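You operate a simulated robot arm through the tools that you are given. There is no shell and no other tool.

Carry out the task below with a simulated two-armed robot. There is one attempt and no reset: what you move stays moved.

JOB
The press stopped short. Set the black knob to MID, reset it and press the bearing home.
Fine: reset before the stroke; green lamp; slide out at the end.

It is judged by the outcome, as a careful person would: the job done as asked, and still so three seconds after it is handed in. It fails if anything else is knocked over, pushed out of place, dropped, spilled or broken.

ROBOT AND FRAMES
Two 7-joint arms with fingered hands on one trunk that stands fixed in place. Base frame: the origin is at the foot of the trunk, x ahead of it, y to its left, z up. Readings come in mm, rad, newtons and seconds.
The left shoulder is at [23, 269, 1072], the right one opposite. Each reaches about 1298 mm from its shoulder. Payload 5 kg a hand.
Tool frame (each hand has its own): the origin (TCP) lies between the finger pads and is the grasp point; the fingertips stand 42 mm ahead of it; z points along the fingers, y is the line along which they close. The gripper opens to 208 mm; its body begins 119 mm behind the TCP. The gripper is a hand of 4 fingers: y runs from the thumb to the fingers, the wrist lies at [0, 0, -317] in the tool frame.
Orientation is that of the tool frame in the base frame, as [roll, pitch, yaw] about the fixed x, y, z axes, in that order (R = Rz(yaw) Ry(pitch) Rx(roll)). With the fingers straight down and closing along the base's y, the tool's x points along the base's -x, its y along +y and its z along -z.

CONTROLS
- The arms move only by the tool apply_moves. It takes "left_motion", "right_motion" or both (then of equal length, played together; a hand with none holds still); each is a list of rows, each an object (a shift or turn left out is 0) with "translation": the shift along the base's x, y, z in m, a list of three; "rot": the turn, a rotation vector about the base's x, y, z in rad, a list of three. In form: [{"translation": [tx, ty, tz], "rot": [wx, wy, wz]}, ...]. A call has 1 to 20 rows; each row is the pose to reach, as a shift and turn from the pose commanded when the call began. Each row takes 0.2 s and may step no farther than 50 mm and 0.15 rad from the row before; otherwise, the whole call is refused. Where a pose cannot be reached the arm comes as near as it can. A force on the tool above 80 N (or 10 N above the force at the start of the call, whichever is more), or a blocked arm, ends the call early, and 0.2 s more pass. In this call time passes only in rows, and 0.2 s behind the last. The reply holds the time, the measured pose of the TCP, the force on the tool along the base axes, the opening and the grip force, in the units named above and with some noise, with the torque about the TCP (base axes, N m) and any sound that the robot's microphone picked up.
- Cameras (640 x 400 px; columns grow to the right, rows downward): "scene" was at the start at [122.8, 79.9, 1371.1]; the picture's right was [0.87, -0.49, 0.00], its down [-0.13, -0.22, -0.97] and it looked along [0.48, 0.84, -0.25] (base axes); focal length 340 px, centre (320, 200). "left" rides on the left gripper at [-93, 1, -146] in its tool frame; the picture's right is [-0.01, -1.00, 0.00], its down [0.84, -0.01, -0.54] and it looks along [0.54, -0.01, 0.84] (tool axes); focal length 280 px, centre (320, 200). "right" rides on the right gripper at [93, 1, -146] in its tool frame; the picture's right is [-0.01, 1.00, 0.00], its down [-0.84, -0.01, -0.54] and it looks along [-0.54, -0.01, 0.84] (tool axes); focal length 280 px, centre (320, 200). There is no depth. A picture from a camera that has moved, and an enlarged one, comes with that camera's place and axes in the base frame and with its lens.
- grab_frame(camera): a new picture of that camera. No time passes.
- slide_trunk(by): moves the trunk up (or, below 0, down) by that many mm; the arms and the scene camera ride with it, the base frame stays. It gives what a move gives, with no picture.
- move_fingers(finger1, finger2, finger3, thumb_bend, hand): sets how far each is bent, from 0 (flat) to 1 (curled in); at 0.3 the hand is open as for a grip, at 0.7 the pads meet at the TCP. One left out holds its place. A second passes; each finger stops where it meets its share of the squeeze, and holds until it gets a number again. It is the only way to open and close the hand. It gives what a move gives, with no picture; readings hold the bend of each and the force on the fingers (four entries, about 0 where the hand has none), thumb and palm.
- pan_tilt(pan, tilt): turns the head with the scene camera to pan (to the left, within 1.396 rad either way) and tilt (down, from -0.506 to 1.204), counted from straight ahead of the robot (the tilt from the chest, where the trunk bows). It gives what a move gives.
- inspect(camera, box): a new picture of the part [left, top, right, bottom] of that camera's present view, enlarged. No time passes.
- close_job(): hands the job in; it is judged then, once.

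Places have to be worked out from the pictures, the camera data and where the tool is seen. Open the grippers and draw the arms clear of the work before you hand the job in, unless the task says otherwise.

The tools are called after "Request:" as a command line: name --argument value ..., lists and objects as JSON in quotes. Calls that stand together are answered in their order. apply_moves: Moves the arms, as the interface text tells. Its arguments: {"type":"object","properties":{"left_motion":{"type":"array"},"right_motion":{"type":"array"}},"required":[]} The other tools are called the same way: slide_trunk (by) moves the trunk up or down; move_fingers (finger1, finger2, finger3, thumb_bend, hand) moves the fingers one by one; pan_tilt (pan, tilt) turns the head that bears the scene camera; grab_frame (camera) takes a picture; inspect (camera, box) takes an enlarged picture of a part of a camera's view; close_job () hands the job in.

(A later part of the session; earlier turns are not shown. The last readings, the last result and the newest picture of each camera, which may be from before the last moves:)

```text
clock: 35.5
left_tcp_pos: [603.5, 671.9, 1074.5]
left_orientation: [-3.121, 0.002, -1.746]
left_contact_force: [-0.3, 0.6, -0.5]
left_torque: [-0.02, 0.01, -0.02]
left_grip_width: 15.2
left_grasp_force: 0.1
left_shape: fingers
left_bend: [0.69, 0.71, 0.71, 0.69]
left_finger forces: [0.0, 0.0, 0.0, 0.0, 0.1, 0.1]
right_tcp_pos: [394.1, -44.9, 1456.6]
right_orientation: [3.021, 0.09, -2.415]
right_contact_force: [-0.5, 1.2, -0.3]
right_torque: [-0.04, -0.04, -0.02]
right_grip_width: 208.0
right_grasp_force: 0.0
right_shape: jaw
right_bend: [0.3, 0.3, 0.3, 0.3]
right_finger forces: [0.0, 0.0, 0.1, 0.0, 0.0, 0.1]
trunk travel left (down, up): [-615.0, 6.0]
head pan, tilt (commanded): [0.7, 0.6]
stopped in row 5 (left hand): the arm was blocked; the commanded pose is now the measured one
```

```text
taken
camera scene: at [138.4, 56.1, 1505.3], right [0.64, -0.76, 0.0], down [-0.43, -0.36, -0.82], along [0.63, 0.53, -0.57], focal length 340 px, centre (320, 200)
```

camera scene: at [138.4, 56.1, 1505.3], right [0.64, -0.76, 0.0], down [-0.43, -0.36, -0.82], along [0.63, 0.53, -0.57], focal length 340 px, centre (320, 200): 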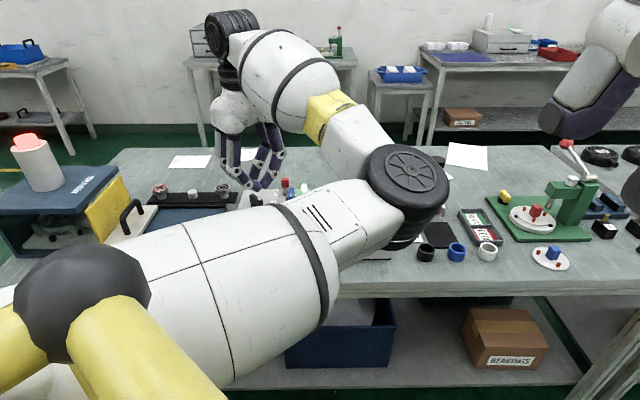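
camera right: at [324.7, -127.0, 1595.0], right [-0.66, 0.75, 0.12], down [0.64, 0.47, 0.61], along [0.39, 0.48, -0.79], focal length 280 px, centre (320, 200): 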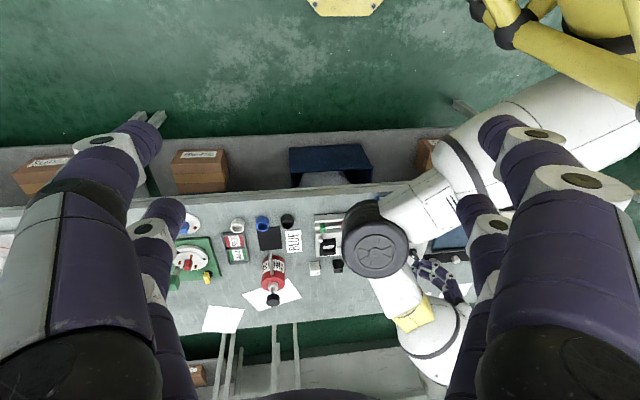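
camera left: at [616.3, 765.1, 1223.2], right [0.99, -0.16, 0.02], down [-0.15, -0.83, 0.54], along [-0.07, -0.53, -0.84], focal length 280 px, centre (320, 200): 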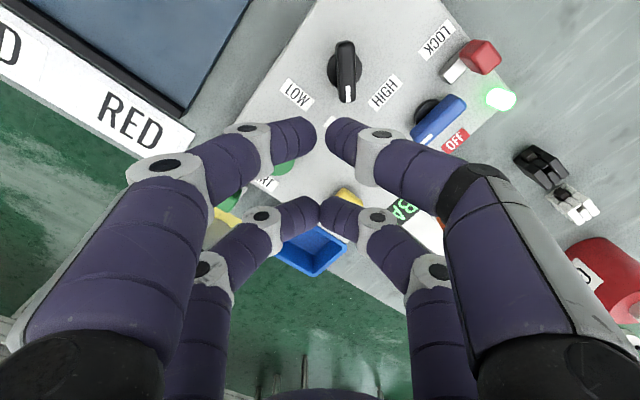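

No limit message this time, only "blocked" with no tool force, so the upper arm must be touching something near the body. I'll look down at the shoulder area with the head camera.

Request:
pan_tilt --pan 1.0 --tilt 1.1

Request:
grab_frame --camera "scene"

Request:
pan_tilt --pan 0.3 --tilt 1.0

Request:
grab_frame --camera "scene"

```text
clock: 36.4
left_tcp_pos: [604.8, 671.4, 1075.6]
left_orientation: [-3.123, 0.001, -1.748]
left_contact_force: [-0.4, 0.6, -0.5]
left_torque: [-0.01, 0.02, 0.02]
left_grip_width: 15.2
left_grasp_force: 0.2
left_shape: fingers
left_bend: [0.69, 0.71, 0.71, 0.69]
left_finger forces: [0.1, 0.0, 0.0, 0.0, 0.1, 0.1]
right_tcp_pos: [394.1, -44.8, 1457.0]
right_orientation: [3.021, 0.089, -2.415]
right_contact_force: [0.2, 0.1, 0.3]
right_torque: [-0.01, 0.01, 0.03]
right_grip_width: 207.9
right_grasp_force: 0.1
right_shape: jaw
right_bend: [0.3, 0.3, 0.3, 0.3]
right_finger forces: [0.1, 0.0, 0.0, 0.1, 0.0, 0.1]
trunk travel left (down, up): [-615.0, 6.0]
head pan, tilt (commanded): [1.0, 1.1]
```

```text
taken
camera scene: at [105.0, 51.9, 1466.8], right [0.84, -0.54, 0.0], down [-0.48, -0.75, -0.45], along [0.25, 0.38, -0.89], focal length 340 px, centre (320, 200)
```

scene: 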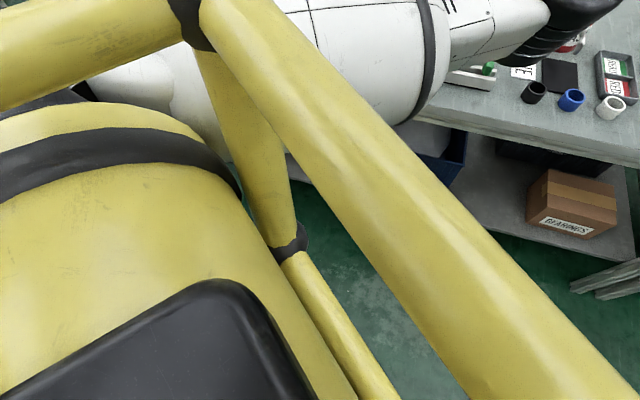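

```text
clock: 37.5
left_tcp_pos: [604.6, 671.8, 1076.2]
left_orientation: [-3.121, 0.002, -1.747]
left_contact_force: [0.5, 0.0, -0.1]
left_torque: [-0.05, 0.0, -0.01]
left_grip_width: 15.0
left_grasp_force: 0.0
left_shape: fingers
left_bend: [0.69, 0.71, 0.71, 0.69]
left_finger forces: [0.0, 0.1, 0.1, 0.0, 0.0, 0.1]
right_tcp_pos: [393.9, -44.7, 1457.1]
right_orientation: [3.021, 0.089, -2.414]
right_contact_force: [-0.8, -0.1, 0.9]
right_torque: [-0.01, 0.0, 0.0]
right_grip_width: 207.8
right_grasp_force: 0.0
right_shape: jaw
right_bend: [0.3, 0.3, 0.3, 0.3]
right_finger forces: [0.1, 0.0, 0.0, 0.0, 0.1, 0.0]
trunk travel left (down, up): [-615.0, 6.0]
head pan, tilt (commanded): [0.3, 1.0]
```

```text
taken
camera scene: at [137.4, 19.4, 1473.3], right [0.3, -0.96, 0.0], down [-0.8, -0.25, -0.54], along [0.52, 0.16, -0.84], focal length 340 px, centre (320, 200)
```

scene: 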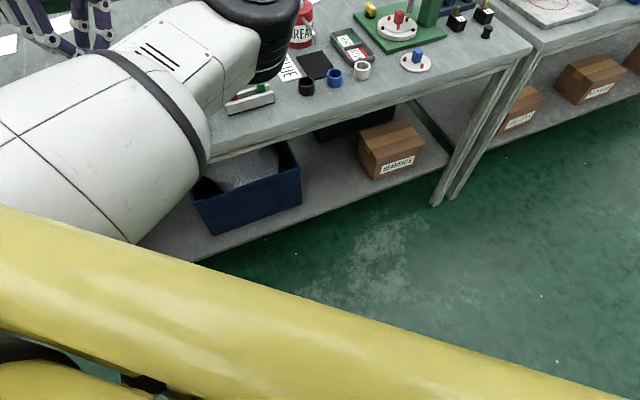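

The torso's yellow cage stops the upper arm swinging further in, so the wrist must stay left. I'll tilt the hand so the fingers lean toward RESET (about 0.42 rad about the base x axis); then the thumb/finger1 pair becomes the lowest tip and I'll use that for pressing.

Request:
apply_moves --left_motion '[{"translation": [0.0, -0.005, 0.01], "rot": [-0.1, 0, 0]}, {"translation": [0.003, -0.02, 0.015], "rot": [-0.2, 0, 0]}, {"translation": [0.006, -0.045, 0.015], "rot": [-0.3, 0, 0]}, {"translation": [0.009, -0.07, 0.01], "rot": [-0.42, 0, 0]}, {"translation": [0.012, -0.09, 0.0], "rot": [-0.42, 0, 0]}, {"translation": [0.012, -0.103, -0.015], "rot": [-0.42, 0, 0]}]'

Request:
grab_frame --camera "left"

Request:
pan_tilt --pan 0.8 --tilt 0.55

Request:
grab_frame --camera "scene"

```text
clock: 38.9
left_tcp_pos: [616.5, 572.5, 1061.6]
left_orientation: [-3.035, -0.418, -1.759]
left_contact_force: [-0.1, 2.3, 0.3]
left_torque: [-0.16, -0.02, 0.01]
left_grip_width: 15.2
left_grasp_force: 0.1
left_shape: fingers
left_bend: [0.69, 0.71, 0.71, 0.69]
left_finger forces: [0.1, 0.1, 0.0, 0.0, 0.0, 0.1]
right_tcp_pos: [394.6, -43.1, 1457.8]
right_orientation: [3.023, 0.086, -2.413]
right_contact_force: [-0.5, 1.4, -0.2]
right_torque: [-0.27, -0.01, 0.02]
right_grip_width: 207.9
right_grasp_force: 0.0
right_shape: jaw
right_bend: [0.3, 0.3, 0.3, 0.3]
right_finger forces: [0.0, 0.0, 0.1, 0.1, 0.1, 0.0]
trunk travel left (down, up): [-615.0, 6.0]
head pan, tilt (commanded): [0.3, 1.0]
```

```text
taken
camera left: at [626.9, 718.3, 1156.6], right [0.99, -0.13, 0.09], down [-0.15, -0.53, 0.83], along [-0.06, -0.84, -0.55], focal length 280 px, centre (320, 200)
```

left: 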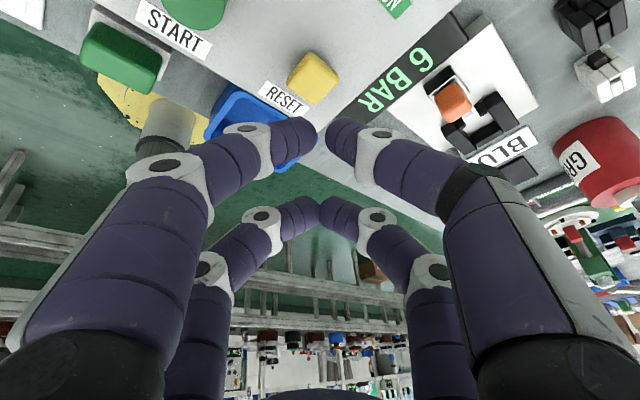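

```text
clock: 39.8
left_tcp_pos: [616.2, 572.2, 1060.3]
left_orientation: [-3.04, -0.413, -1.758]
left_contact_force: [-0.8, 0.1, -0.1]
left_torque: [-0.03, -0.04, -0.03]
left_grip_width: 15.1
left_grasp_force: 0.0
left_shape: fingers
left_bend: [0.69, 0.71, 0.71, 0.69]
left_finger forces: [0.0, 0.0, 0.0, 0.1, 0.0, 0.0]
right_tcp_pos: [393.5, -44.7, 1457.0]
right_orientation: [3.021, 0.09, -2.417]
right_contact_force: [-0.3, 0.5, -0.1]
right_torque: [-0.04, -0.01, 0.03]
right_grip_width: 208.1
right_grasp_force: 0.0
right_shape: jaw
right_bend: [0.3, 0.3, 0.3, 0.3]
right_finger forces: [0.0, 0.1, 0.1, 0.0, 0.0, 0.1]
trunk travel left (down, up): [-615.0, 6.0]
head pan, tilt (commanded): [0.799, 0.55]
```

```text
taken
camera scene: at [133.6, 63.3, 1509.8], right [0.72, -0.7, 0.0], down [-0.36, -0.38, -0.85], along [0.59, 0.61, -0.52], focal length 340 px, centre (320, 200)
```

scene: 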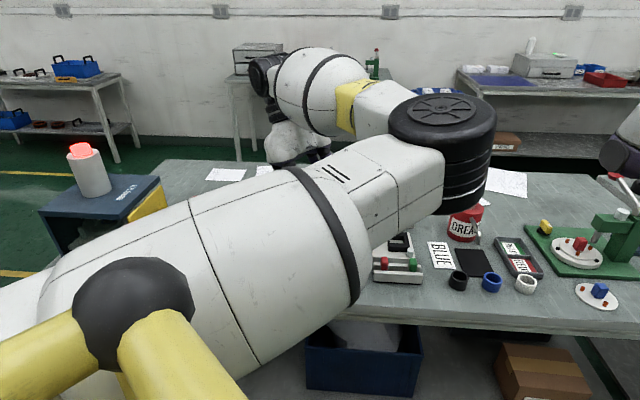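

The tilted pose worked; thumb/finger1 tip is now at about (622, 583), directly over RESET at (623, 582), with its underside near z 1008. I'll lower 45 mm and look.

Request:
apply_moves --left_motion '[{"translation": [0.0, 0.0, -0.02]}, {"translation": [0.0, 0.0, -0.035]}, {"translation": [0.0, 0.0, -0.045]}]'

Request:
grab_frame --camera "left"

Request:
inspect --camera "left" --box '[240, 60, 400, 180]'

```text
clock: 40.6
left_tcp_pos: [617.6, 571.4, 1014.2]
left_orientation: [-3.039, -0.414, -1.757]
left_contact_force: [-0.1, 0.2, 0.1]
left_torque: [-0.01, 0.04, -0.04]
left_grip_width: 15.5
left_grasp_force: 0.1
left_shape: fingers
left_bend: [0.69, 0.71, 0.71, 0.69]
left_finger forces: [0.1, 0.1, 0.1, 0.0, 0.1, 0.0]
right_tcp_pos: [393.0, -43.9, 1456.4]
right_orientation: [3.02, 0.088, -2.415]
right_contact_force: [0.1, -0.5, -0.2]
right_torque: [-0.05, 0.06, 0.0]
right_grip_width: 208.1
right_grasp_force: 0.0
right_shape: jaw
right_bend: [0.3, 0.3, 0.3, 0.3]
right_finger forces: [0.0, 0.0, 0.0, 0.0, 0.0, 0.1]
trunk travel left (down, up): [-615.0, 6.0]
head pan, tilt (commanded): [0.799, 0.55]
```

```text
taken
camera left: at [627.8, 716.9, 1111.4], right [0.99, -0.13, 0.09], down [-0.14, -0.54, 0.83], along [-0.06, -0.83, -0.55], focal length 280 px, centre (320, 200)
```

left: 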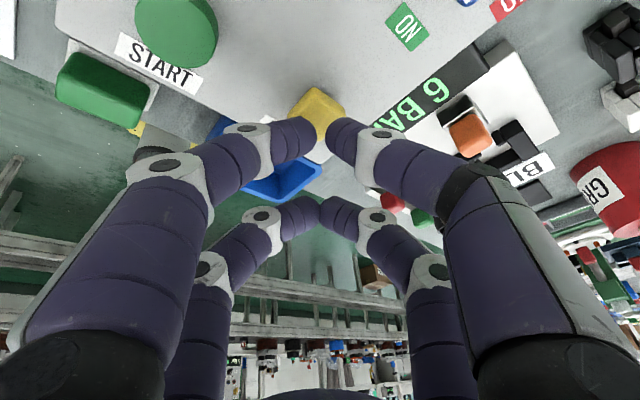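

```text
3.33 times, centred on (320, 120) of left
camera zoom: at [627.8, 716.9, 1111.4], right [0.99, -0.13, 0.09], down [-0.14, -0.54, 0.83], along [-0.06, -0.83, -0.55], focal length 935 px, centre (320, 467)
```

zoom: 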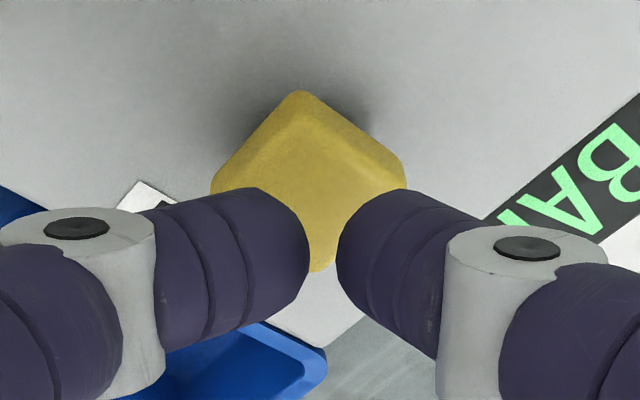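

The tips straddle RESET's centre closely. I'll close thumb/finger1 to a single blunt tip and descend 12 mm in small steps watching for contact.

Request:
move_fingers --hand "left" --thumb_bend 0.72 --finger1 0.72

Request:
apply_moves --left_motion '[{"translation": [0.0, 0.0, -0.003]}, {"translation": [0.0, 0.0, -0.006]}, {"translation": [0.0, 0.0, -0.009]}, {"translation": [0.0, 0.0, -0.012]}]'

Request:
inspect --camera "left" --box '[240, 60, 400, 180]'

```text
clock: 41.6
left_tcp_pos: [616.7, 571.4, 1013.5]
left_orientation: [-3.042, -0.411, -1.756]
left_contact_force: [0.0, -0.2, -0.1]
left_torque: [-0.02, 0.03, -0.02]
left_grip_width: 6.8
left_grasp_force: 0.1
left_shape: fingers
left_bend: [0.71, 0.71, 0.71, 0.71]
left_finger forces: [0.0, 0.0, 0.0, 0.0, 0.0, 0.1]
right_tcp_pos: [393.6, -44.5, 1457.3]
right_orientation: [3.021, 0.088, -2.416]
right_contact_force: [0.1, 0.8, -0.4]
right_torque: [0.0, 0.04, 0.02]
right_grip_width: 208.0
right_grasp_force: 0.0
right_shape: jaw
right_bend: [0.3, 0.3, 0.3, 0.3]
right_finger forces: [0.0, 0.0, 0.0, 0.1, 0.1, 0.1]
trunk travel left (down, up): [-615.0, 6.0]
head pan, tilt (commanded): [0.799, 0.55]
```

```text
clock: 42.6
left_tcp_pos: [616.0, 570.3, 1003.6]
left_orientation: [-3.04, -0.413, -1.758]
left_contact_force: [0.4, 0.0, 0.3]
left_torque: [-0.01, -0.03, -0.02]
left_grip_width: 6.8
left_grasp_force: 0.1
left_shape: fingers
left_bend: [0.71, 0.71, 0.71, 0.71]
left_finger forces: [0.0, 0.1, 0.1, 0.1, 0.1, 0.1]
right_tcp_pos: [393.9, -44.5, 1457.7]
right_orientation: [3.021, 0.089, -2.414]
right_contact_force: [-0.3, 0.2, -0.4]
right_torque: [0.04, 0.01, -0.02]
right_grip_width: 208.1
right_grasp_force: 0.0
right_shape: jaw
right_bend: [0.3, 0.3, 0.3, 0.3]
right_finger forces: [0.0, 0.0, 0.0, 0.0, 0.1, 0.0]
trunk travel left (down, up): [-615.0, 6.0]
head pan, tilt (commanded): [0.799, 0.55]
```

```text
3.33 times, centred on (320, 120) of left
camera zoom: at [627.3, 716.6, 1100.6], right [0.99, -0.13, 0.09], down [-0.15, -0.54, 0.83], along [-0.06, -0.83, -0.55], focal length 935 px, centre (320, 467)
```

zoom: 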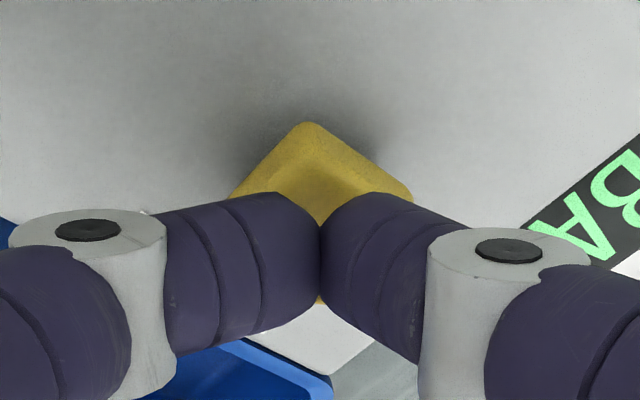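

No contact yet and the tip remains over the yellow button. I'll go down another 8 mm in 2 mm steps.

Request:
apply_moves --left_motion '[{"translation": [0.0, 0.001, -0.002]}, {"translation": [0.0, 0.001, -0.004]}, {"translation": [0.0, 0.001, -0.006]}, {"translation": [0.0, 0.001, -0.008]}]'

Request:
inspect --camera "left" --box '[240, 60, 400, 180]'

```text
clock: 43.6
left_tcp_pos: [617.0, 570.6, 996.2]
left_orientation: [-3.038, -0.412, -1.758]
left_contact_force: [0.5, -0.9, 2.9]
left_torque: [-0.02, -0.08, 0.02]
left_grip_width: 6.8
left_grasp_force: 0.2
left_shape: fingers
left_bend: [0.71, 0.71, 0.71, 0.71]
left_finger forces: [0.0, 0.0, 0.0, 0.0, 0.1, 0.1]
right_tcp_pos: [393.8, -45.7, 1457.9]
right_orientation: [3.021, 0.088, -2.414]
right_contact_force: [-0.5, -0.8, 0.3]
right_torque: [0.0, 0.01, -0.02]
right_grip_width: 208.2
right_grasp_force: 0.0
right_shape: jaw
right_bend: [0.3, 0.3, 0.3, 0.3]
right_finger forces: [0.0, 0.0, 0.1, 0.0, 0.0, 0.0]
trunk travel left (down, up): [-615.0, 6.0]
head pan, tilt (commanded): [0.799, 0.55]
heard: click
```

```text
3.33 times, centred on (320, 120) of left
camera zoom: at [627.9, 716.5, 1093.2], right [0.99, -0.13, 0.09], down [-0.15, -0.54, 0.83], along [-0.06, -0.83, -0.55], focal length 935 px, centre (320, 467)
```

zoom: 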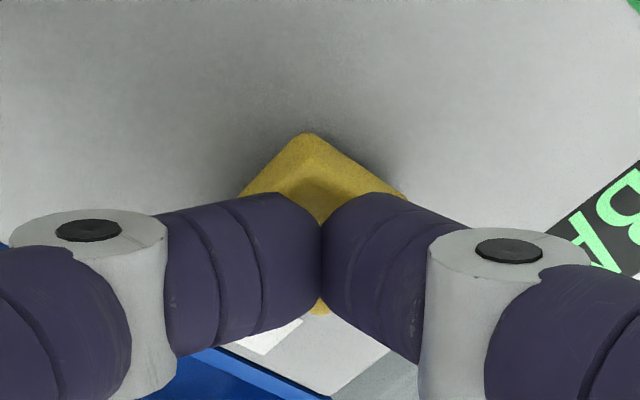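

A click was heard with about 3 N on RESET. I'll raise off the button and check the tower lamp.

Request:
apply_moves --left_motion '[{"translation": [0.0, 0.0, 0.015]}, {"translation": [0.0, 0.0, 0.04]}]'

Request:
grab_frame --camera "scene"

Request:
grab_frame --camera "left"

```text
clock: 44.2
left_tcp_pos: [614.7, 571.5, 1031.9]
left_orientation: [-3.047, -0.409, -1.756]
left_contact_force: [0.2, -0.2, -0.1]
left_torque: [0.02, 0.01, -0.03]
left_grip_width: 6.9
left_grasp_force: 0.0
left_shape: fingers
left_bend: [0.71, 0.71, 0.71, 0.71]
left_finger forces: [0.0, 0.0, 0.0, 0.1, 0.1, 0.1]
right_tcp_pos: [394.2, -46.5, 1457.3]
right_orientation: [3.022, 0.087, -2.417]
right_contact_force: [-0.6, -0.2, 0.3]
right_torque: [0.03, -0.02, 0.0]
right_grip_width: 208.0
right_grasp_force: 0.0
right_shape: jaw
right_bend: [0.3, 0.3, 0.3, 0.3]
right_finger forces: [0.1, 0.0, 0.1, 0.0, 0.0, 0.0]
trunk travel left (down, up): [-615.0, 6.0]
head pan, tilt (commanded): [0.799, 0.55]
```

```text
taken
camera scene: at [133.2, 62.8, 1510.0], right [0.72, -0.7, 0.0], down [-0.36, -0.37, -0.85], along [0.59, 0.61, -0.52], focal length 340 px, centre (320, 200)
```

scene: 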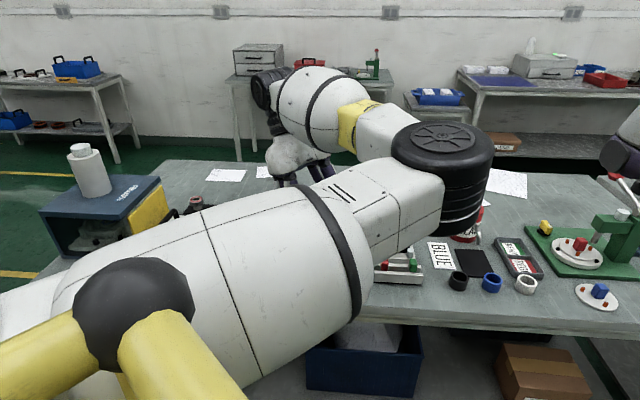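

```text
taken
camera left: at [626.5, 717.2, 1129.0], right [0.99, -0.13, 0.08], down [-0.14, -0.54, 0.83], along [-0.07, -0.83, -0.56], focal length 280 px, centre (320, 200)
```

left: 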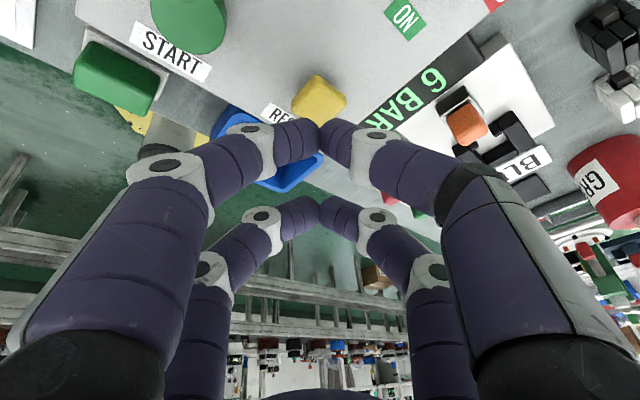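

The red lamp has gone out, so the fault is reset. START should be at about (557, 653); I'll move the tip over it at a safe height.

Request:
apply_moves --left_motion '[{"translation": [-0.01, 0.012, 0.015]}, {"translation": [-0.036, 0.041, 0.015]}, {"translation": [-0.0625, 0.071, 0.01]}]'

Request:
grab_frame --camera "left"

Request:
inspect --camera "left" --box '[220, 20, 420, 180]'

```text
clock: 45.0
left_tcp_pos: [553.3, 634.2, 1048.2]
left_orientation: [-3.04, -0.41, -1.771]
left_contact_force: [0.3, -0.7, 0.9]
left_torque: [0.08, -0.01, 0.04]
left_grip_width: 7.1
left_grasp_force: 0.2
left_shape: fingers
left_bend: [0.71, 0.71, 0.71, 0.71]
left_finger forces: [0.0, 0.0, 0.0, 0.0, 0.1, 0.1]
right_tcp_pos: [392.2, -45.2, 1457.6]
right_orientation: [3.022, 0.088, -2.416]
right_contact_force: [-0.7, 0.0, -0.1]
right_torque: [0.01, -0.09, 0.0]
right_grip_width: 208.0
right_grasp_force: 0.0
right_shape: jaw
right_bend: [0.3, 0.3, 0.3, 0.3]
right_finger forces: [0.1, 0.0, 0.0, 0.0, 0.0, 0.0]
trunk travel left (down, up): [-615.0, 6.0]
head pan, tilt (commanded): [0.799, 0.55]
```

```text
taken
camera left: at [565.6, 780.2, 1145.2], right [0.99, -0.15, 0.09], down [-0.15, -0.54, 0.83], along [-0.07, -0.83, -0.55], focal length 280 px, centre (320, 200)
```

left: 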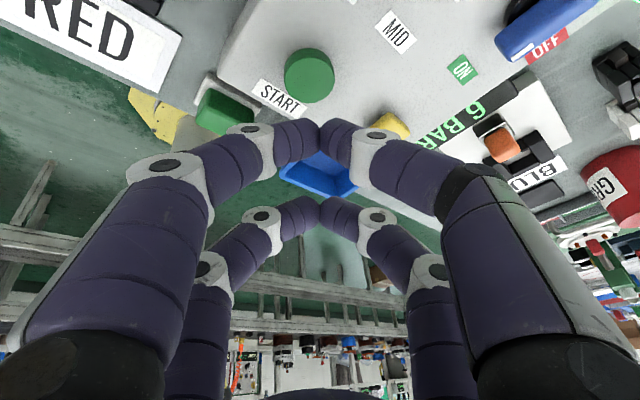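

```text
2.50 times, centred on (320, 100) of left
camera zoom: at [565.6, 780.2, 1145.2], right [0.99, -0.15, 0.09], down [-0.15, -0.54, 0.83], along [-0.07, -0.83, -0.55], focal length 701 px, centre (320, 450)
```

zoom: 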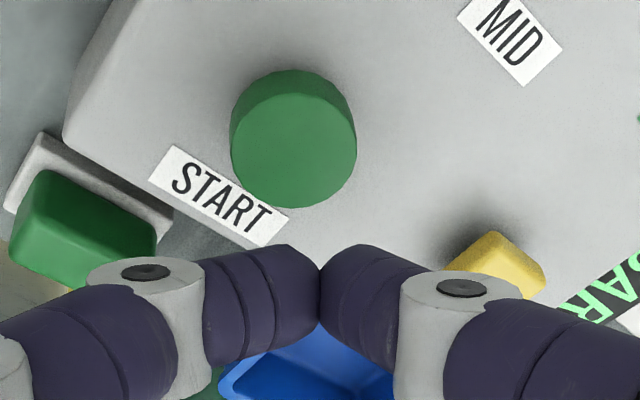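

START's centre comes out at about (557, 651) while the tip is at (559, 645). I'll shift a few mm, lower to just above the button, and re-check.

Request:
apply_moves --left_motion '[{"translation": [-0.001, 0.004, -0.013]}, {"translation": [-0.002, 0.006, -0.026]}, {"translation": [-0.002, 0.006, -0.036]}]'

Request:
inspect --camera "left" --box '[220, 20, 420, 180]'

Request:
grab_frame --camera "scene"

```text
clock: 45.8
left_tcp_pos: [551.8, 642.4, 1009.6]
left_orientation: [-3.041, -0.413, -1.77]
left_contact_force: [-1.0, 0.5, -0.5]
left_torque: [-0.04, -0.01, 0.02]
left_grip_width: 6.8
left_grasp_force: 0.1
left_shape: fingers
left_bend: [0.71, 0.71, 0.71, 0.71]
left_finger forces: [0.0, 0.0, 0.0, 0.1, 0.0, 0.1]
right_tcp_pos: [393.6, -43.6, 1457.1]
right_orientation: [3.022, 0.089, -2.415]
right_contact_force: [0.4, 0.4, -0.3]
right_torque: [-0.05, 0.0, 0.01]
right_grip_width: 208.1
right_grasp_force: 0.0
right_shape: jaw
right_bend: [0.3, 0.3, 0.3, 0.3]
right_finger forces: [0.1, 0.0, 0.0, 0.1, 0.0, 0.0]
trunk travel left (down, up): [-615.0, 6.0]
head pan, tilt (commanded): [0.799, 0.55]
```

```text
2.50 times, centred on (320, 100) of left
camera zoom: at [564.3, 787.5, 1106.6], right [0.99, -0.14, 0.09], down [-0.15, -0.54, 0.83], along [-0.07, -0.83, -0.55], focal length 701 px, centre (320, 450)
```

zoom: 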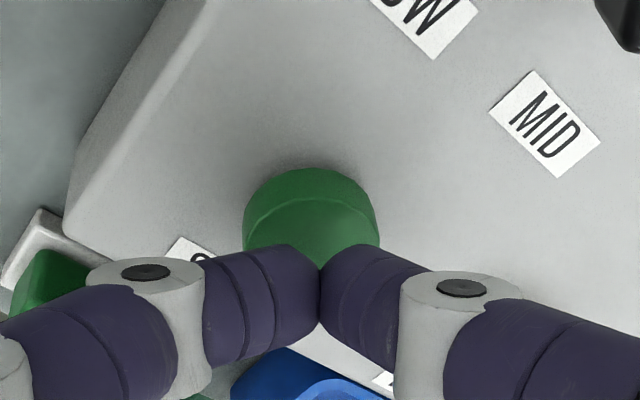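

```text
taken
camera scene: at [133.4, 63.8, 1509.8], right [0.72, -0.7, 0.0], down [-0.36, -0.38, -0.85], along [0.59, 0.61, -0.52], focal length 340 px, centre (320, 200)
```

scene: 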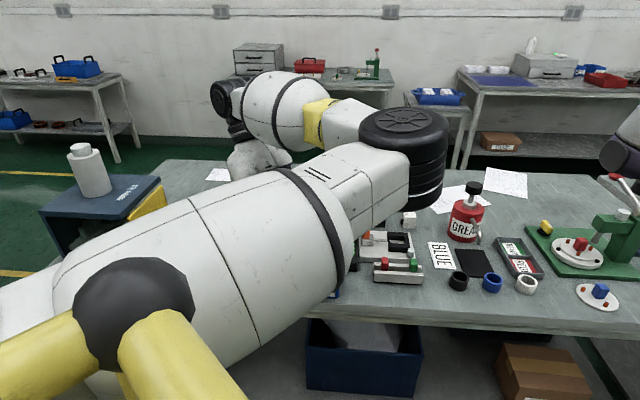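

The tip is over START with its underside near z 958. I'll press down in 2 mm steps until the click.

Request:
apply_moves --left_motion '[{"translation": [0.0, -0.001, -0.003]}, {"translation": [0.0, -0.001, -0.006]}, {"translation": [0.0, -0.001, -0.008]}, {"translation": [0.0, -0.001, -0.01]}, {"translation": [0.0, -0.001, -0.012]}]'

Request:
inspect --camera "left" --box '[220, 20, 420, 180]'

Request:
grab_frame --camera "scene"

```text
clock: 47.0
left_tcp_pos: [554.0, 642.0, 997.1]
left_orientation: [-3.041, -0.413, -1.771]
left_contact_force: [-0.3, 0.0, 1.5]
left_torque: [0.01, 0.05, -0.03]
left_grip_width: 7.0
left_grasp_force: 0.2
left_shape: fingers
left_bend: [0.71, 0.71, 0.71, 0.71]
left_finger forces: [0.0, 0.0, 0.1, 0.0, 0.0, 0.0]
right_tcp_pos: [393.4, -44.2, 1458.0]
right_orientation: [3.02, 0.087, -2.416]
right_contact_force: [0.0, 0.5, 1.0]
right_torque: [-0.01, 0.01, 0.05]
right_grip_width: 208.1
right_grasp_force: 0.0
right_shape: jaw
right_bend: [0.3, 0.3, 0.3, 0.3]
right_finger forces: [0.0, 0.0, 0.0, 0.0, 0.1, 0.1]
trunk travel left (down, up): [-615.0, 6.0]
head pan, tilt (commanded): [0.799, 0.55]
```

```text
2.50 times, centred on (320, 100) of left
camera zoom: at [566.4, 786.2, 1095.0], right [0.99, -0.14, 0.09], down [-0.15, -0.54, 0.83], along [-0.07, -0.83, -0.55], focal length 701 px, centre (320, 450)
```

zoom: 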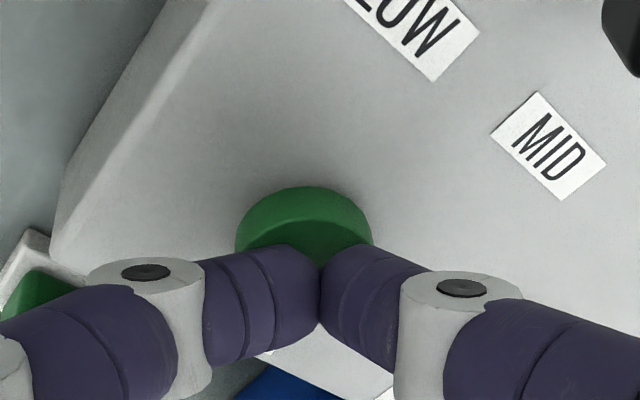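

```text
taken
camera scene: at [133.5, 63.1, 1509.9], right [0.72, -0.7, 0.0], down [-0.36, -0.37, -0.85], along [0.59, 0.61, -0.52], focal length 340 px, centre (320, 200)
```

scene: 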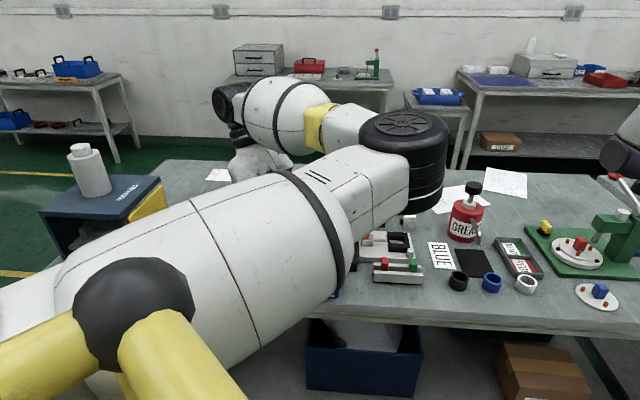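

Contact has just begun (about 1.5 N) but no click yet. I'll press a few mm further.

Request:
apply_moves --left_motion '[{"translation": [0.0, 0.0, -0.002]}, {"translation": [0.0, 0.0, -0.004]}]'

Request:
grab_frame --camera "scene"

```text
clock: 47.6
left_tcp_pos: [552.9, 641.6, 993.4]
left_orientation: [-3.041, -0.41, -1.769]
left_contact_force: [-0.7, 1.0, 4.3]
left_torque: [0.08, 0.0, -0.01]
left_grip_width: 6.5
left_grasp_force: 3.7
left_shape: fingers
left_bend: [0.71, 0.71, 0.71, 0.71]
left_finger forces: [8.5, 0.0, 0.0, 0.0, 0.1, 0.1]
right_tcp_pos: [392.8, -45.6, 1457.9]
right_orientation: [3.021, 0.088, -2.415]
right_contact_force: [0.3, 0.0, 0.2]
right_torque: [0.02, -0.01, 0.01]
right_grip_width: 208.1
right_grasp_force: 0.1
right_shape: jaw
right_bend: [0.3, 0.3, 0.3, 0.3]
right_finger forces: [0.0, 0.1, 0.1, 0.1, 0.1, 0.0]
trunk travel left (down, up): [-615.0, 6.0]
head pan, tilt (commanded): [0.799, 0.55]
heard: click
```

```text
taken
camera scene: at [133.2, 62.8, 1510.0], right [0.72, -0.7, 0.0], down [-0.36, -0.37, -0.85], along [0.59, 0.61, -0.52], focal length 340 px, centre (320, 200)
```

scene: 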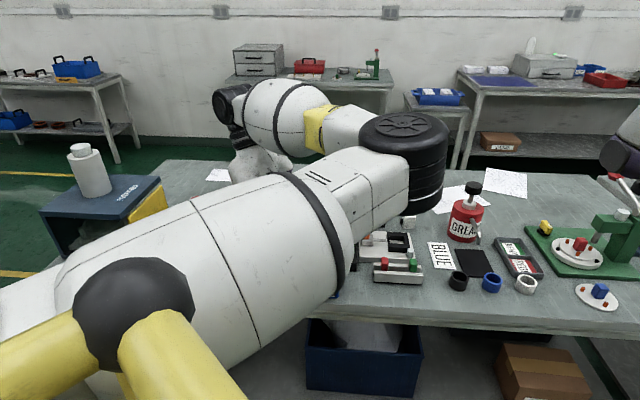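

START clicked. I'll hold still for about a second and watch the tower lamp for the stroke to finish.

Request:
apply_moves --left_motion '[{"translation": [0.0, 0.0, 0.0]}, {"translation": [0.0, 0.0, 0.0]}, {"translation": [0.0, 0.0, 0.0]}, {"translation": [0.0, 0.0, 0.0]}]'

Request:
inspect --camera "scene" --box '[20, 120, 200, 270]'

```text
clock: 48.6
left_tcp_pos: [554.4, 640.7, 993.5]
left_orientation: [-3.039, -0.411, -1.767]
left_contact_force: [0.2, 0.9, 4.7]
left_torque: [0.15, 0.02, 0.01]
left_grip_width: 6.5
left_grasp_force: 4.6
left_shape: fingers
left_bend: [0.72, 0.71, 0.71, 0.71]
left_finger forces: [9.2, 0.0, 0.0, 0.0, 0.1, 0.0]
right_tcp_pos: [394.3, -45.1, 1457.5]
right_orientation: [3.021, 0.09, -2.414]
right_contact_force: [0.3, 0.1, -0.5]
right_torque: [-0.01, 0.02, -0.04]
right_grip_width: 208.2
right_grasp_force: 0.0
right_shape: jaw
right_bend: [0.3, 0.3, 0.3, 0.3]
right_finger forces: [0.0, 0.1, 0.0, 0.1, 0.1, 0.1]
trunk travel left (down, up): [-615.0, 6.0]
head pan, tilt (commanded): [0.799, 0.55]
```

```text
2.67 times, centred on (110, 195) of scene
camera zoom: at [133.2, 62.9, 1509.9], right [0.72, -0.7, 0.0], down [-0.36, -0.37, -0.85], along [0.59, 0.61, -0.52], focal length 908 px, centre (880, 213)
```

zoom: 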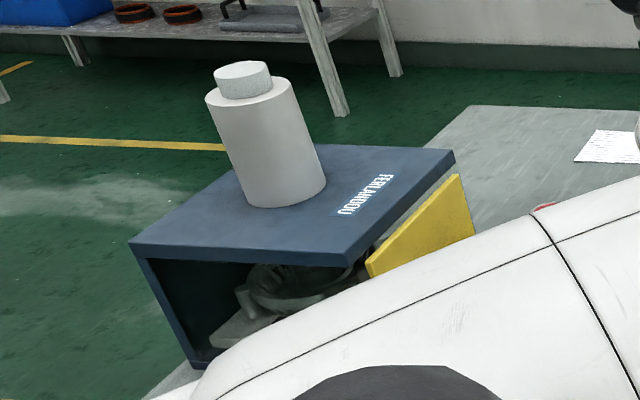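

The lamp is still dark after one second of holding. I'll release START by lifting and look again.

Request:
apply_moves --left_motion '[{"translation": [0.0, 0.0, 0.015]}, {"translation": [0.0, 0.0, 0.04]}, {"translation": [0.0, 0.0, 0.055]}]'

Request:
inspect --camera "scene" --box '[20, 120, 200, 270]'

Request:
grab_frame --camera "left"

```text
clock: 49.4
left_tcp_pos: [554.1, 641.1, 1050.4]
left_orientation: [-3.043, -0.413, -1.769]
left_contact_force: [0.5, 0.4, 0.4]
left_torque: [0.01, 0.01, 0.02]
left_grip_width: 6.7
left_grasp_force: 0.0
left_shape: fingers
left_bend: [0.71, 0.71, 0.71, 0.71]
left_finger forces: [0.0, 0.0, 0.1, 0.0, 0.0, 0.0]
right_tcp_pos: [393.1, -45.4, 1457.3]
right_orientation: [3.022, 0.089, -2.417]
right_contact_force: [-0.4, 0.1, 0.0]
right_torque: [-0.02, -0.01, 0.0]
right_grip_width: 207.9
right_grasp_force: 0.2
right_shape: jaw
right_bend: [0.3, 0.3, 0.3, 0.3]
right_finger forces: [0.0, 0.0, 0.1, 0.0, 0.0, 0.0]
trunk travel left (down, up): [-615.0, 6.0]
head pan, tilt (commanded): [0.799, 0.55]
```

```text
2.67 times, centred on (110, 195) of scene
camera zoom: at [133.3, 63.1, 1509.9], right [0.72, -0.7, 0.0], down [-0.36, -0.37, -0.85], along [0.59, 0.61, -0.52], focal length 908 px, centre (880, 213)
```

zoom: 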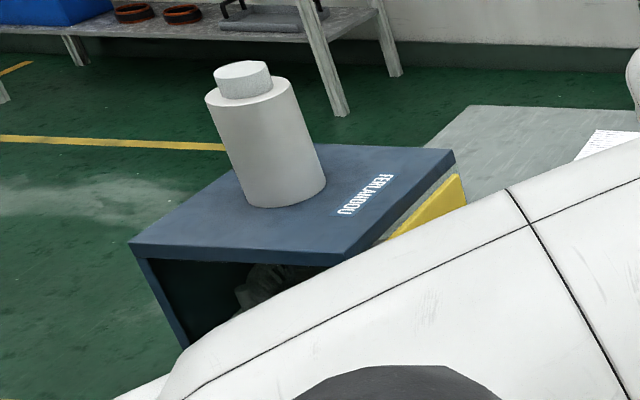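

```text
taken
camera left: at [566.5, 786.1, 1146.3], right [0.99, -0.14, 0.09], down [-0.15, -0.54, 0.83], along [-0.07, -0.83, -0.55], focal length 280 px, centre (320, 200)
```

left: 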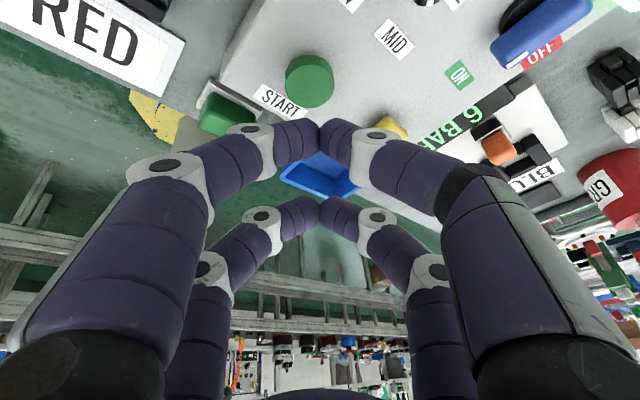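

The lamp remains dark. I'll wait a little more (turning the head a touch for a better view of the press) to see whether the stroke is still running.

Request:
pan_tilt --pan 0.9 --tilt 0.45

Request:
grab_frame --camera "scene"

```text
clock: 50.1
left_tcp_pos: [554.9, 642.2, 1048.9]
left_orientation: [-3.04, -0.411, -1.769]
left_contact_force: [-0.6, 0.8, -0.4]
left_torque: [0.01, 0.0, 0.0]
left_grip_width: 6.6
left_grasp_force: 0.1
left_shape: fingers
left_bend: [0.71, 0.71, 0.71, 0.71]
left_finger forces: [0.0, 0.0, 0.1, 0.0, 0.0, 0.0]
right_tcp_pos: [394.0, -45.8, 1457.9]
right_orientation: [3.021, 0.087, -2.415]
right_contact_force: [0.7, 0.3, 1.0]
right_torque: [-0.03, 0.01, 0.0]
right_grip_width: 208.2
right_grasp_force: 0.0
right_shape: jaw
right_bend: [0.3, 0.3, 0.3, 0.3]
right_finger forces: [0.1, 0.0, 0.1, 0.1, 0.1, 0.0]
trunk travel left (down, up): [-615.0, 6.0]
head pan, tilt (commanded): [0.901, 0.45]
```

```text
taken
camera scene: at [128.1, 70.7, 1518.9], right [0.78, -0.62, 0.0], down [-0.27, -0.34, -0.9], along [0.56, 0.71, -0.44], focal length 340 px, centre (320, 200)
```

scene: 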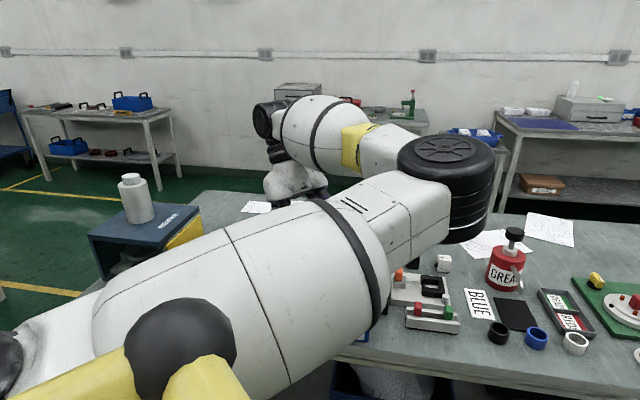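

The tower is still dark, so I should check the press itself. I'll untilt and lift the left arm back over the far side of the panel so the head camera can see into the press.

Request:
apply_moves --left_motion '[{"translation": [0.01, 0.01, 0.03], "rot": [0.08, 0, 0]}, {"translation": [0.02, 0.03, 0.06], "rot": [0.16, 0, 0]}, {"translation": [0.03, 0.055, 0.08], "rot": [0.24, 0, 0]}, {"translation": [0.045, 0.08, 0.1], "rot": [0.32, 0, 0]}, {"translation": [0.06, 0.1, 0.12], "rot": [0.41, 0, 0]}]'

Request:
pan_tilt --pan 0.8 --tilt 0.55

Request:
grab_frame --camera "scene"

```text
clock: 51.3
left_tcp_pos: [613.5, 742.6, 1168.8]
left_orientation: [-3.121, -0.006, -1.752]
left_contact_force: [0.6, -0.1, -0.6]
left_torque: [0.08, -0.02, -0.01]
left_grip_width: 6.9
left_grasp_force: 0.0
left_shape: fingers
left_bend: [0.71, 0.71, 0.71, 0.71]
left_finger forces: [0.0, 0.1, 0.0, 0.0, 0.1, 0.0]
right_tcp_pos: [394.2, -46.0, 1458.2]
right_orientation: [3.019, 0.089, -2.414]
right_contact_force: [0.0, -0.5, 0.4]
right_torque: [0.05, 0.02, -0.01]
right_grip_width: 208.0
right_grasp_force: 0.1
right_shape: jaw
right_bend: [0.3, 0.3, 0.3, 0.3]
right_finger forces: [0.1, 0.0, 0.0, 0.0, 0.0, 0.0]
trunk travel left (down, up): [-615.0, 6.0]
head pan, tilt (commanded): [0.901, 0.45]
```

```text
clock: 52.0
left_tcp_pos: [612.6, 742.5, 1168.5]
left_orientation: [-3.121, -0.01, -1.754]
left_contact_force: [-0.2, -0.1, -0.1]
left_torque: [0.0, 0.01, 0.01]
left_grip_width: 6.9
left_grasp_force: 0.1
left_shape: fingers
left_bend: [0.71, 0.71, 0.71, 0.71]
left_finger forces: [0.1, 0.0, 0.1, 0.1, 0.0, 0.0]
right_tcp_pos: [393.8, -45.0, 1458.0]
right_orientation: [3.022, 0.088, -2.416]
right_contact_force: [0.1, -0.4, -0.2]
right_torque: [0.0, 0.0, -0.03]
right_grip_width: 208.1
right_grasp_force: 0.0
right_shape: jaw
right_bend: [0.3, 0.3, 0.3, 0.3]
right_finger forces: [0.0, 0.1, 0.0, 0.0, 0.0, 0.0]
trunk travel left (down, up): [-615.0, 6.0]
head pan, tilt (commanded): [0.799, 0.55]
```

```text
taken
camera scene: at [133.5, 63.3, 1509.9], right [0.72, -0.7, 0.0], down [-0.36, -0.37, -0.85], along [0.59, 0.61, -0.52], focal length 340 px, centre (320, 200)
```

scene: 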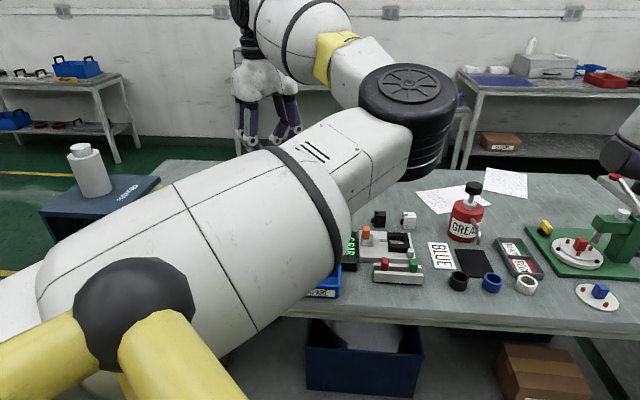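

Lifting the hand only raised the upper arm into the view. I'll go back to the lower pose near (620, 670, 1085), from which the head camera had a good look into the press.

Request:
apply_moves --left_motion '[{"translation": [0.002, -0.018, -0.022]}, {"translation": [0.004, -0.036, -0.044]}, {"translation": [0.006, -0.053, -0.066]}, {"translation": [0.008, -0.068, -0.085]}]'

Request:
pan_tilt --pan 0.68 --tilt 0.6

Request:
grab_frame --camera "scene"

Request:
inspect --camera "scene" --box '[0, 125, 160, 265]'

```text
clock: 53.0
left_tcp_pos: [614.3, 686.4, 1084.6]
left_orientation: [-3.111, -0.017, -1.73]
left_contact_force: [-0.7, 0.7, -0.2]
left_torque: [-0.12, -0.03, 0.02]
left_grip_width: 6.9
left_grasp_force: 0.1
left_shape: fingers
left_bend: [0.71, 0.71, 0.71, 0.71]
left_finger forces: [0.1, 0.1, 0.0, 0.0, 0.1, 0.0]
right_tcp_pos: [394.4, -43.6, 1457.6]
right_orientation: [3.021, 0.09, -2.416]
right_contact_force: [-0.5, 0.7, 0.4]
right_torque: [-0.12, -0.05, 0.0]
right_grip_width: 207.9
right_grasp_force: 0.0
right_shape: jaw
right_bend: [0.3, 0.3, 0.3, 0.3]
right_finger forces: [0.0, 0.0, 0.1, 0.0, 0.0, 0.1]
trunk travel left (down, up): [-615.0, 6.0]
head pan, tilt (commanded): [0.799, 0.55]
```

```text
clock: 53.6
left_tcp_pos: [617.0, 683.6, 1084.6]
left_orientation: [-3.117, -0.012, -1.731]
left_contact_force: [0.3, -0.3, -0.4]
left_torque: [0.04, -0.01, -0.01]
left_grip_width: 6.7
left_grasp_force: 0.1
left_shape: fingers
left_bend: [0.71, 0.71, 0.71, 0.71]
left_finger forces: [0.0, 0.0, 0.0, 0.0, 0.1, 0.0]
right_tcp_pos: [393.1, -44.4, 1457.8]
right_orientation: [3.018, 0.087, -2.415]
right_contact_force: [-0.3, -0.7, -0.5]
right_torque: [0.02, 0.0, -0.01]
right_grip_width: 207.9
right_grasp_force: 0.0
right_shape: jaw
right_bend: [0.3, 0.3, 0.3, 0.3]
right_finger forces: [0.0, 0.0, 0.1, 0.0, 0.1, 0.0]
trunk travel left (down, up): [-615.0, 6.0]
head pan, tilt (commanded): [0.681, 0.6]
```

```text
taken
camera scene: at [139.5, 54.0, 1505.4], right [0.63, -0.78, 0.0], down [-0.44, -0.36, -0.83], along [0.64, 0.52, -0.56], focal length 340 px, centre (320, 200)
```

scene: 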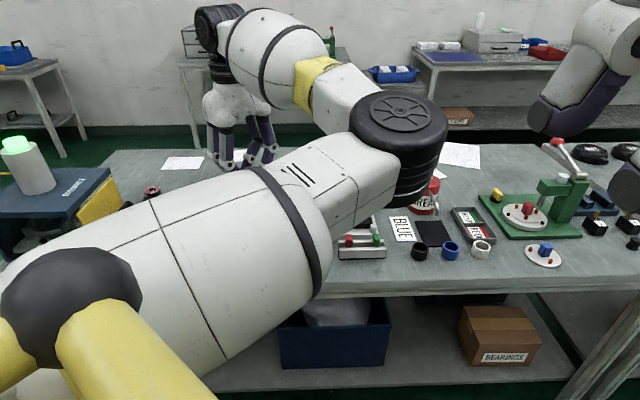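

```text
2.86 times, centred on (80, 195) of scene
camera zoom: at [139.5, 54.0, 1505.4], right [0.63, -0.78, 0.0], down [-0.44, -0.36, -0.83], along [0.64, 0.52, -0.56], focal length 973 px, centre (1006, 214)
```

zoom: 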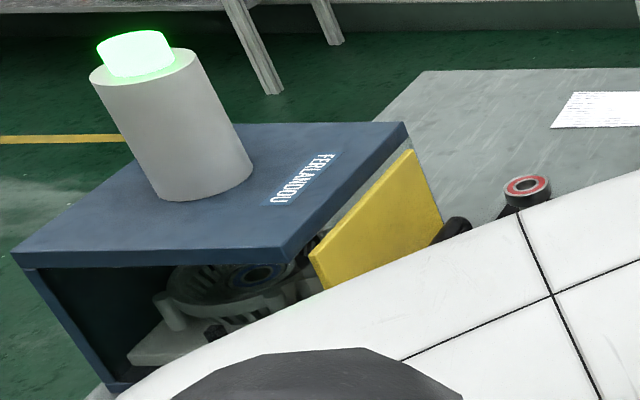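

The tower lamp has turned green: the stroke finished. Now the slide must come out; the handle is at about (380, 945, 962) with its bar across the slide and the yellow guard only ~46 mm behind it, so I want the digit pairs straddling the bar (hand turned so tool x lies along the bench). I'll move over the slide track at safe height while turning the hand clockwise, in a first half.

Request:
apply_moves --left_motion '[{"translation": [-0.01, 0.015, 0.02], "rot": [0, 0, -0.12]}, {"translation": [-0.025, 0.035, 0.04], "rot": [0, 0, -0.25]}, {"translation": [-0.045, 0.06, 0.06], "rot": [0, 0, -0.38]}, {"translation": [-0.065, 0.09, 0.065], "rot": [0, 0, -0.51]}, {"translation": [-0.085, 0.115, 0.065], "rot": [0, 0, -0.64]}, {"translation": [-0.097, 0.136, 0.065], "rot": [0, 0, -0.77]}, {"translation": [-0.097, 0.136, 0.065], "rot": [0, 0, -0.9]}, {"translation": [-0.097, 0.136, 0.065], "rot": [0, 0, -1.03]}, {"translation": [-0.097, 0.136, 0.065], "rot": [0, 0, -1.15]}]'

Request:
grab_frame --camera "left"

```text
clock: 55.6
left_tcp_pos: [523.6, 807.7, 1148.7]
left_orientation: [-3.121, -0.008, -2.906]
left_contact_force: [1.0, 0.1, 0.6]
left_torque: [0.02, -0.01, 0.01]
left_grip_width: 6.7
left_grasp_force: 0.1
left_shape: fingers
left_bend: [0.71, 0.71, 0.71, 0.71]
left_finger forces: [0.0, 0.1, 0.0, 0.1, 0.0, 0.1]
right_tcp_pos: [392.7, -46.2, 1458.2]
right_orientation: [3.021, 0.09, -2.415]
right_contact_force: [0.2, -0.8, 0.0]
right_torque: [0.03, -0.02, -0.03]
right_grip_width: 207.9
right_grasp_force: 0.0
right_shape: jaw
right_bend: [0.3, 0.3, 0.3, 0.3]
right_finger forces: [0.1, 0.0, 0.1, 0.0, 0.0, 0.0]
trunk travel left (down, up): [-615.0, 6.0]
head pan, tilt (commanded): [0.681, 0.6]
```

```text
taken
camera left: at [615.0, 835.8, 1295.6], right [0.25, -0.97, 0.02], down [-0.81, -0.2, 0.55], along [-0.52, -0.15, -0.84], focal length 280 px, centre (320, 200)
```

left: 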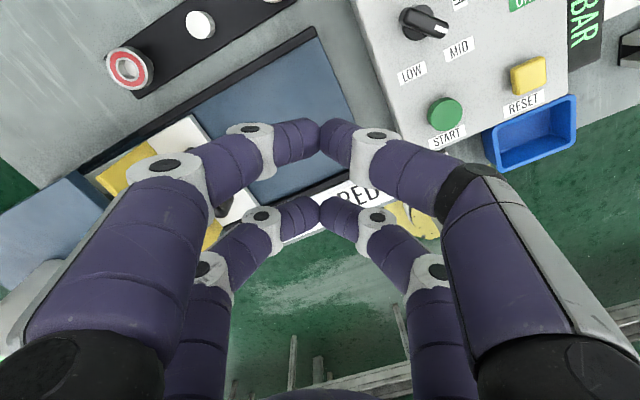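

That turn worked without limits. I'll continue turning the remaining 1.09 rad.

Request:
apply_moves --left_motion '[{"translation": [0, 0, 0], "rot": [0, 0, -0.14]}, {"translation": [0, 0, 0], "rot": [0, 0, -0.28]}, {"translation": [0, 0, 0], "rot": [0, 0, -0.42]}, {"translation": [0, 0, 0], "rot": [0, 0, -0.56]}, {"translation": [0, 0, 0], "rot": [0, 0, -0.7]}, {"translation": [0, 0, 0], "rot": [0, 0, -0.84]}, {"translation": [0, 0, 0], "rot": [0, 0, -0.97]}, {"translation": [0, 0, 0], "rot": [0, 0, -1.09]}]'

Request:
grab_frame --camera "left"

Request:
grab_frame --camera "scene"

```text
clock: 57.4
left_tcp_pos: [524.1, 809.9, 1150.3]
left_orientation: [-3.122, -0.009, 2.288]
left_contact_force: [-0.5, 0.1, 0.0]
left_torque: [0.0, -0.07, -0.01]
left_grip_width: 6.8
left_grasp_force: 0.1
left_shape: fingers
left_bend: [0.71, 0.71, 0.71, 0.71]
left_finger forces: [0.1, 0.0, 0.0, 0.0, 0.0, 0.0]
right_tcp_pos: [392.8, -43.7, 1458.1]
right_orientation: [3.023, 0.089, -2.415]
right_contact_force: [-0.8, 0.9, 0.8]
right_torque: [-0.07, -0.1, 0.0]
right_grip_width: 208.1
right_grasp_force: 0.1
right_shape: jaw
right_bend: [0.3, 0.3, 0.3, 0.3]
right_finger forces: [0.1, 0.0, 0.0, 0.0, 0.1, 0.0]
trunk travel left (down, up): [-615.0, 6.0]
head pan, tilt (commanded): [0.681, 0.6]
```

```text
taken
camera left: at [589.7, 742.3, 1295.9], right [-0.74, -0.67, 0.02], down [-0.55, 0.63, 0.55], along [-0.38, 0.39, -0.84], focal length 280 px, centre (320, 200)
```

left: 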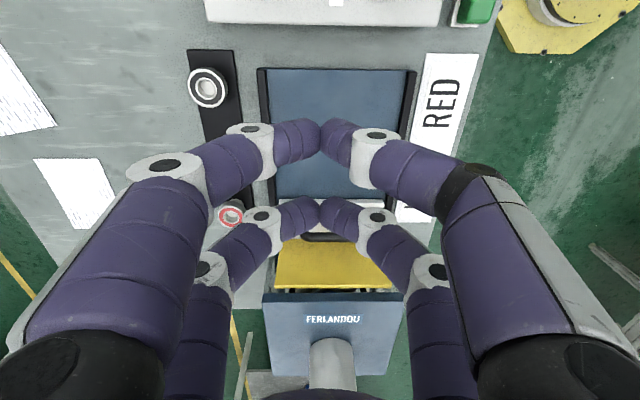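

```text
taken
camera scene: at [138.3, 54.9, 1505.5], right [0.63, -0.78, 0.0], down [-0.44, -0.36, -0.83], along [0.64, 0.52, -0.56], focal length 340 px, centre (320, 200)
```

scene: 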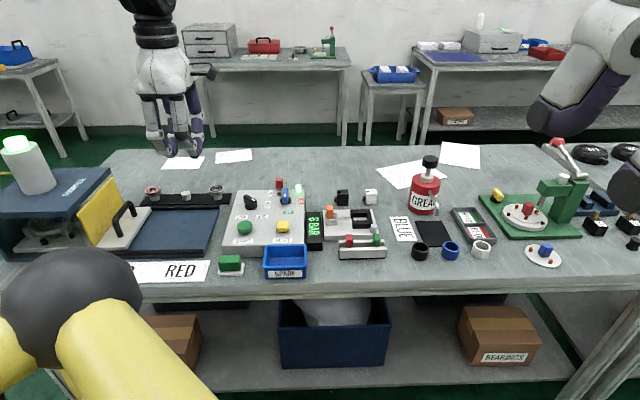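

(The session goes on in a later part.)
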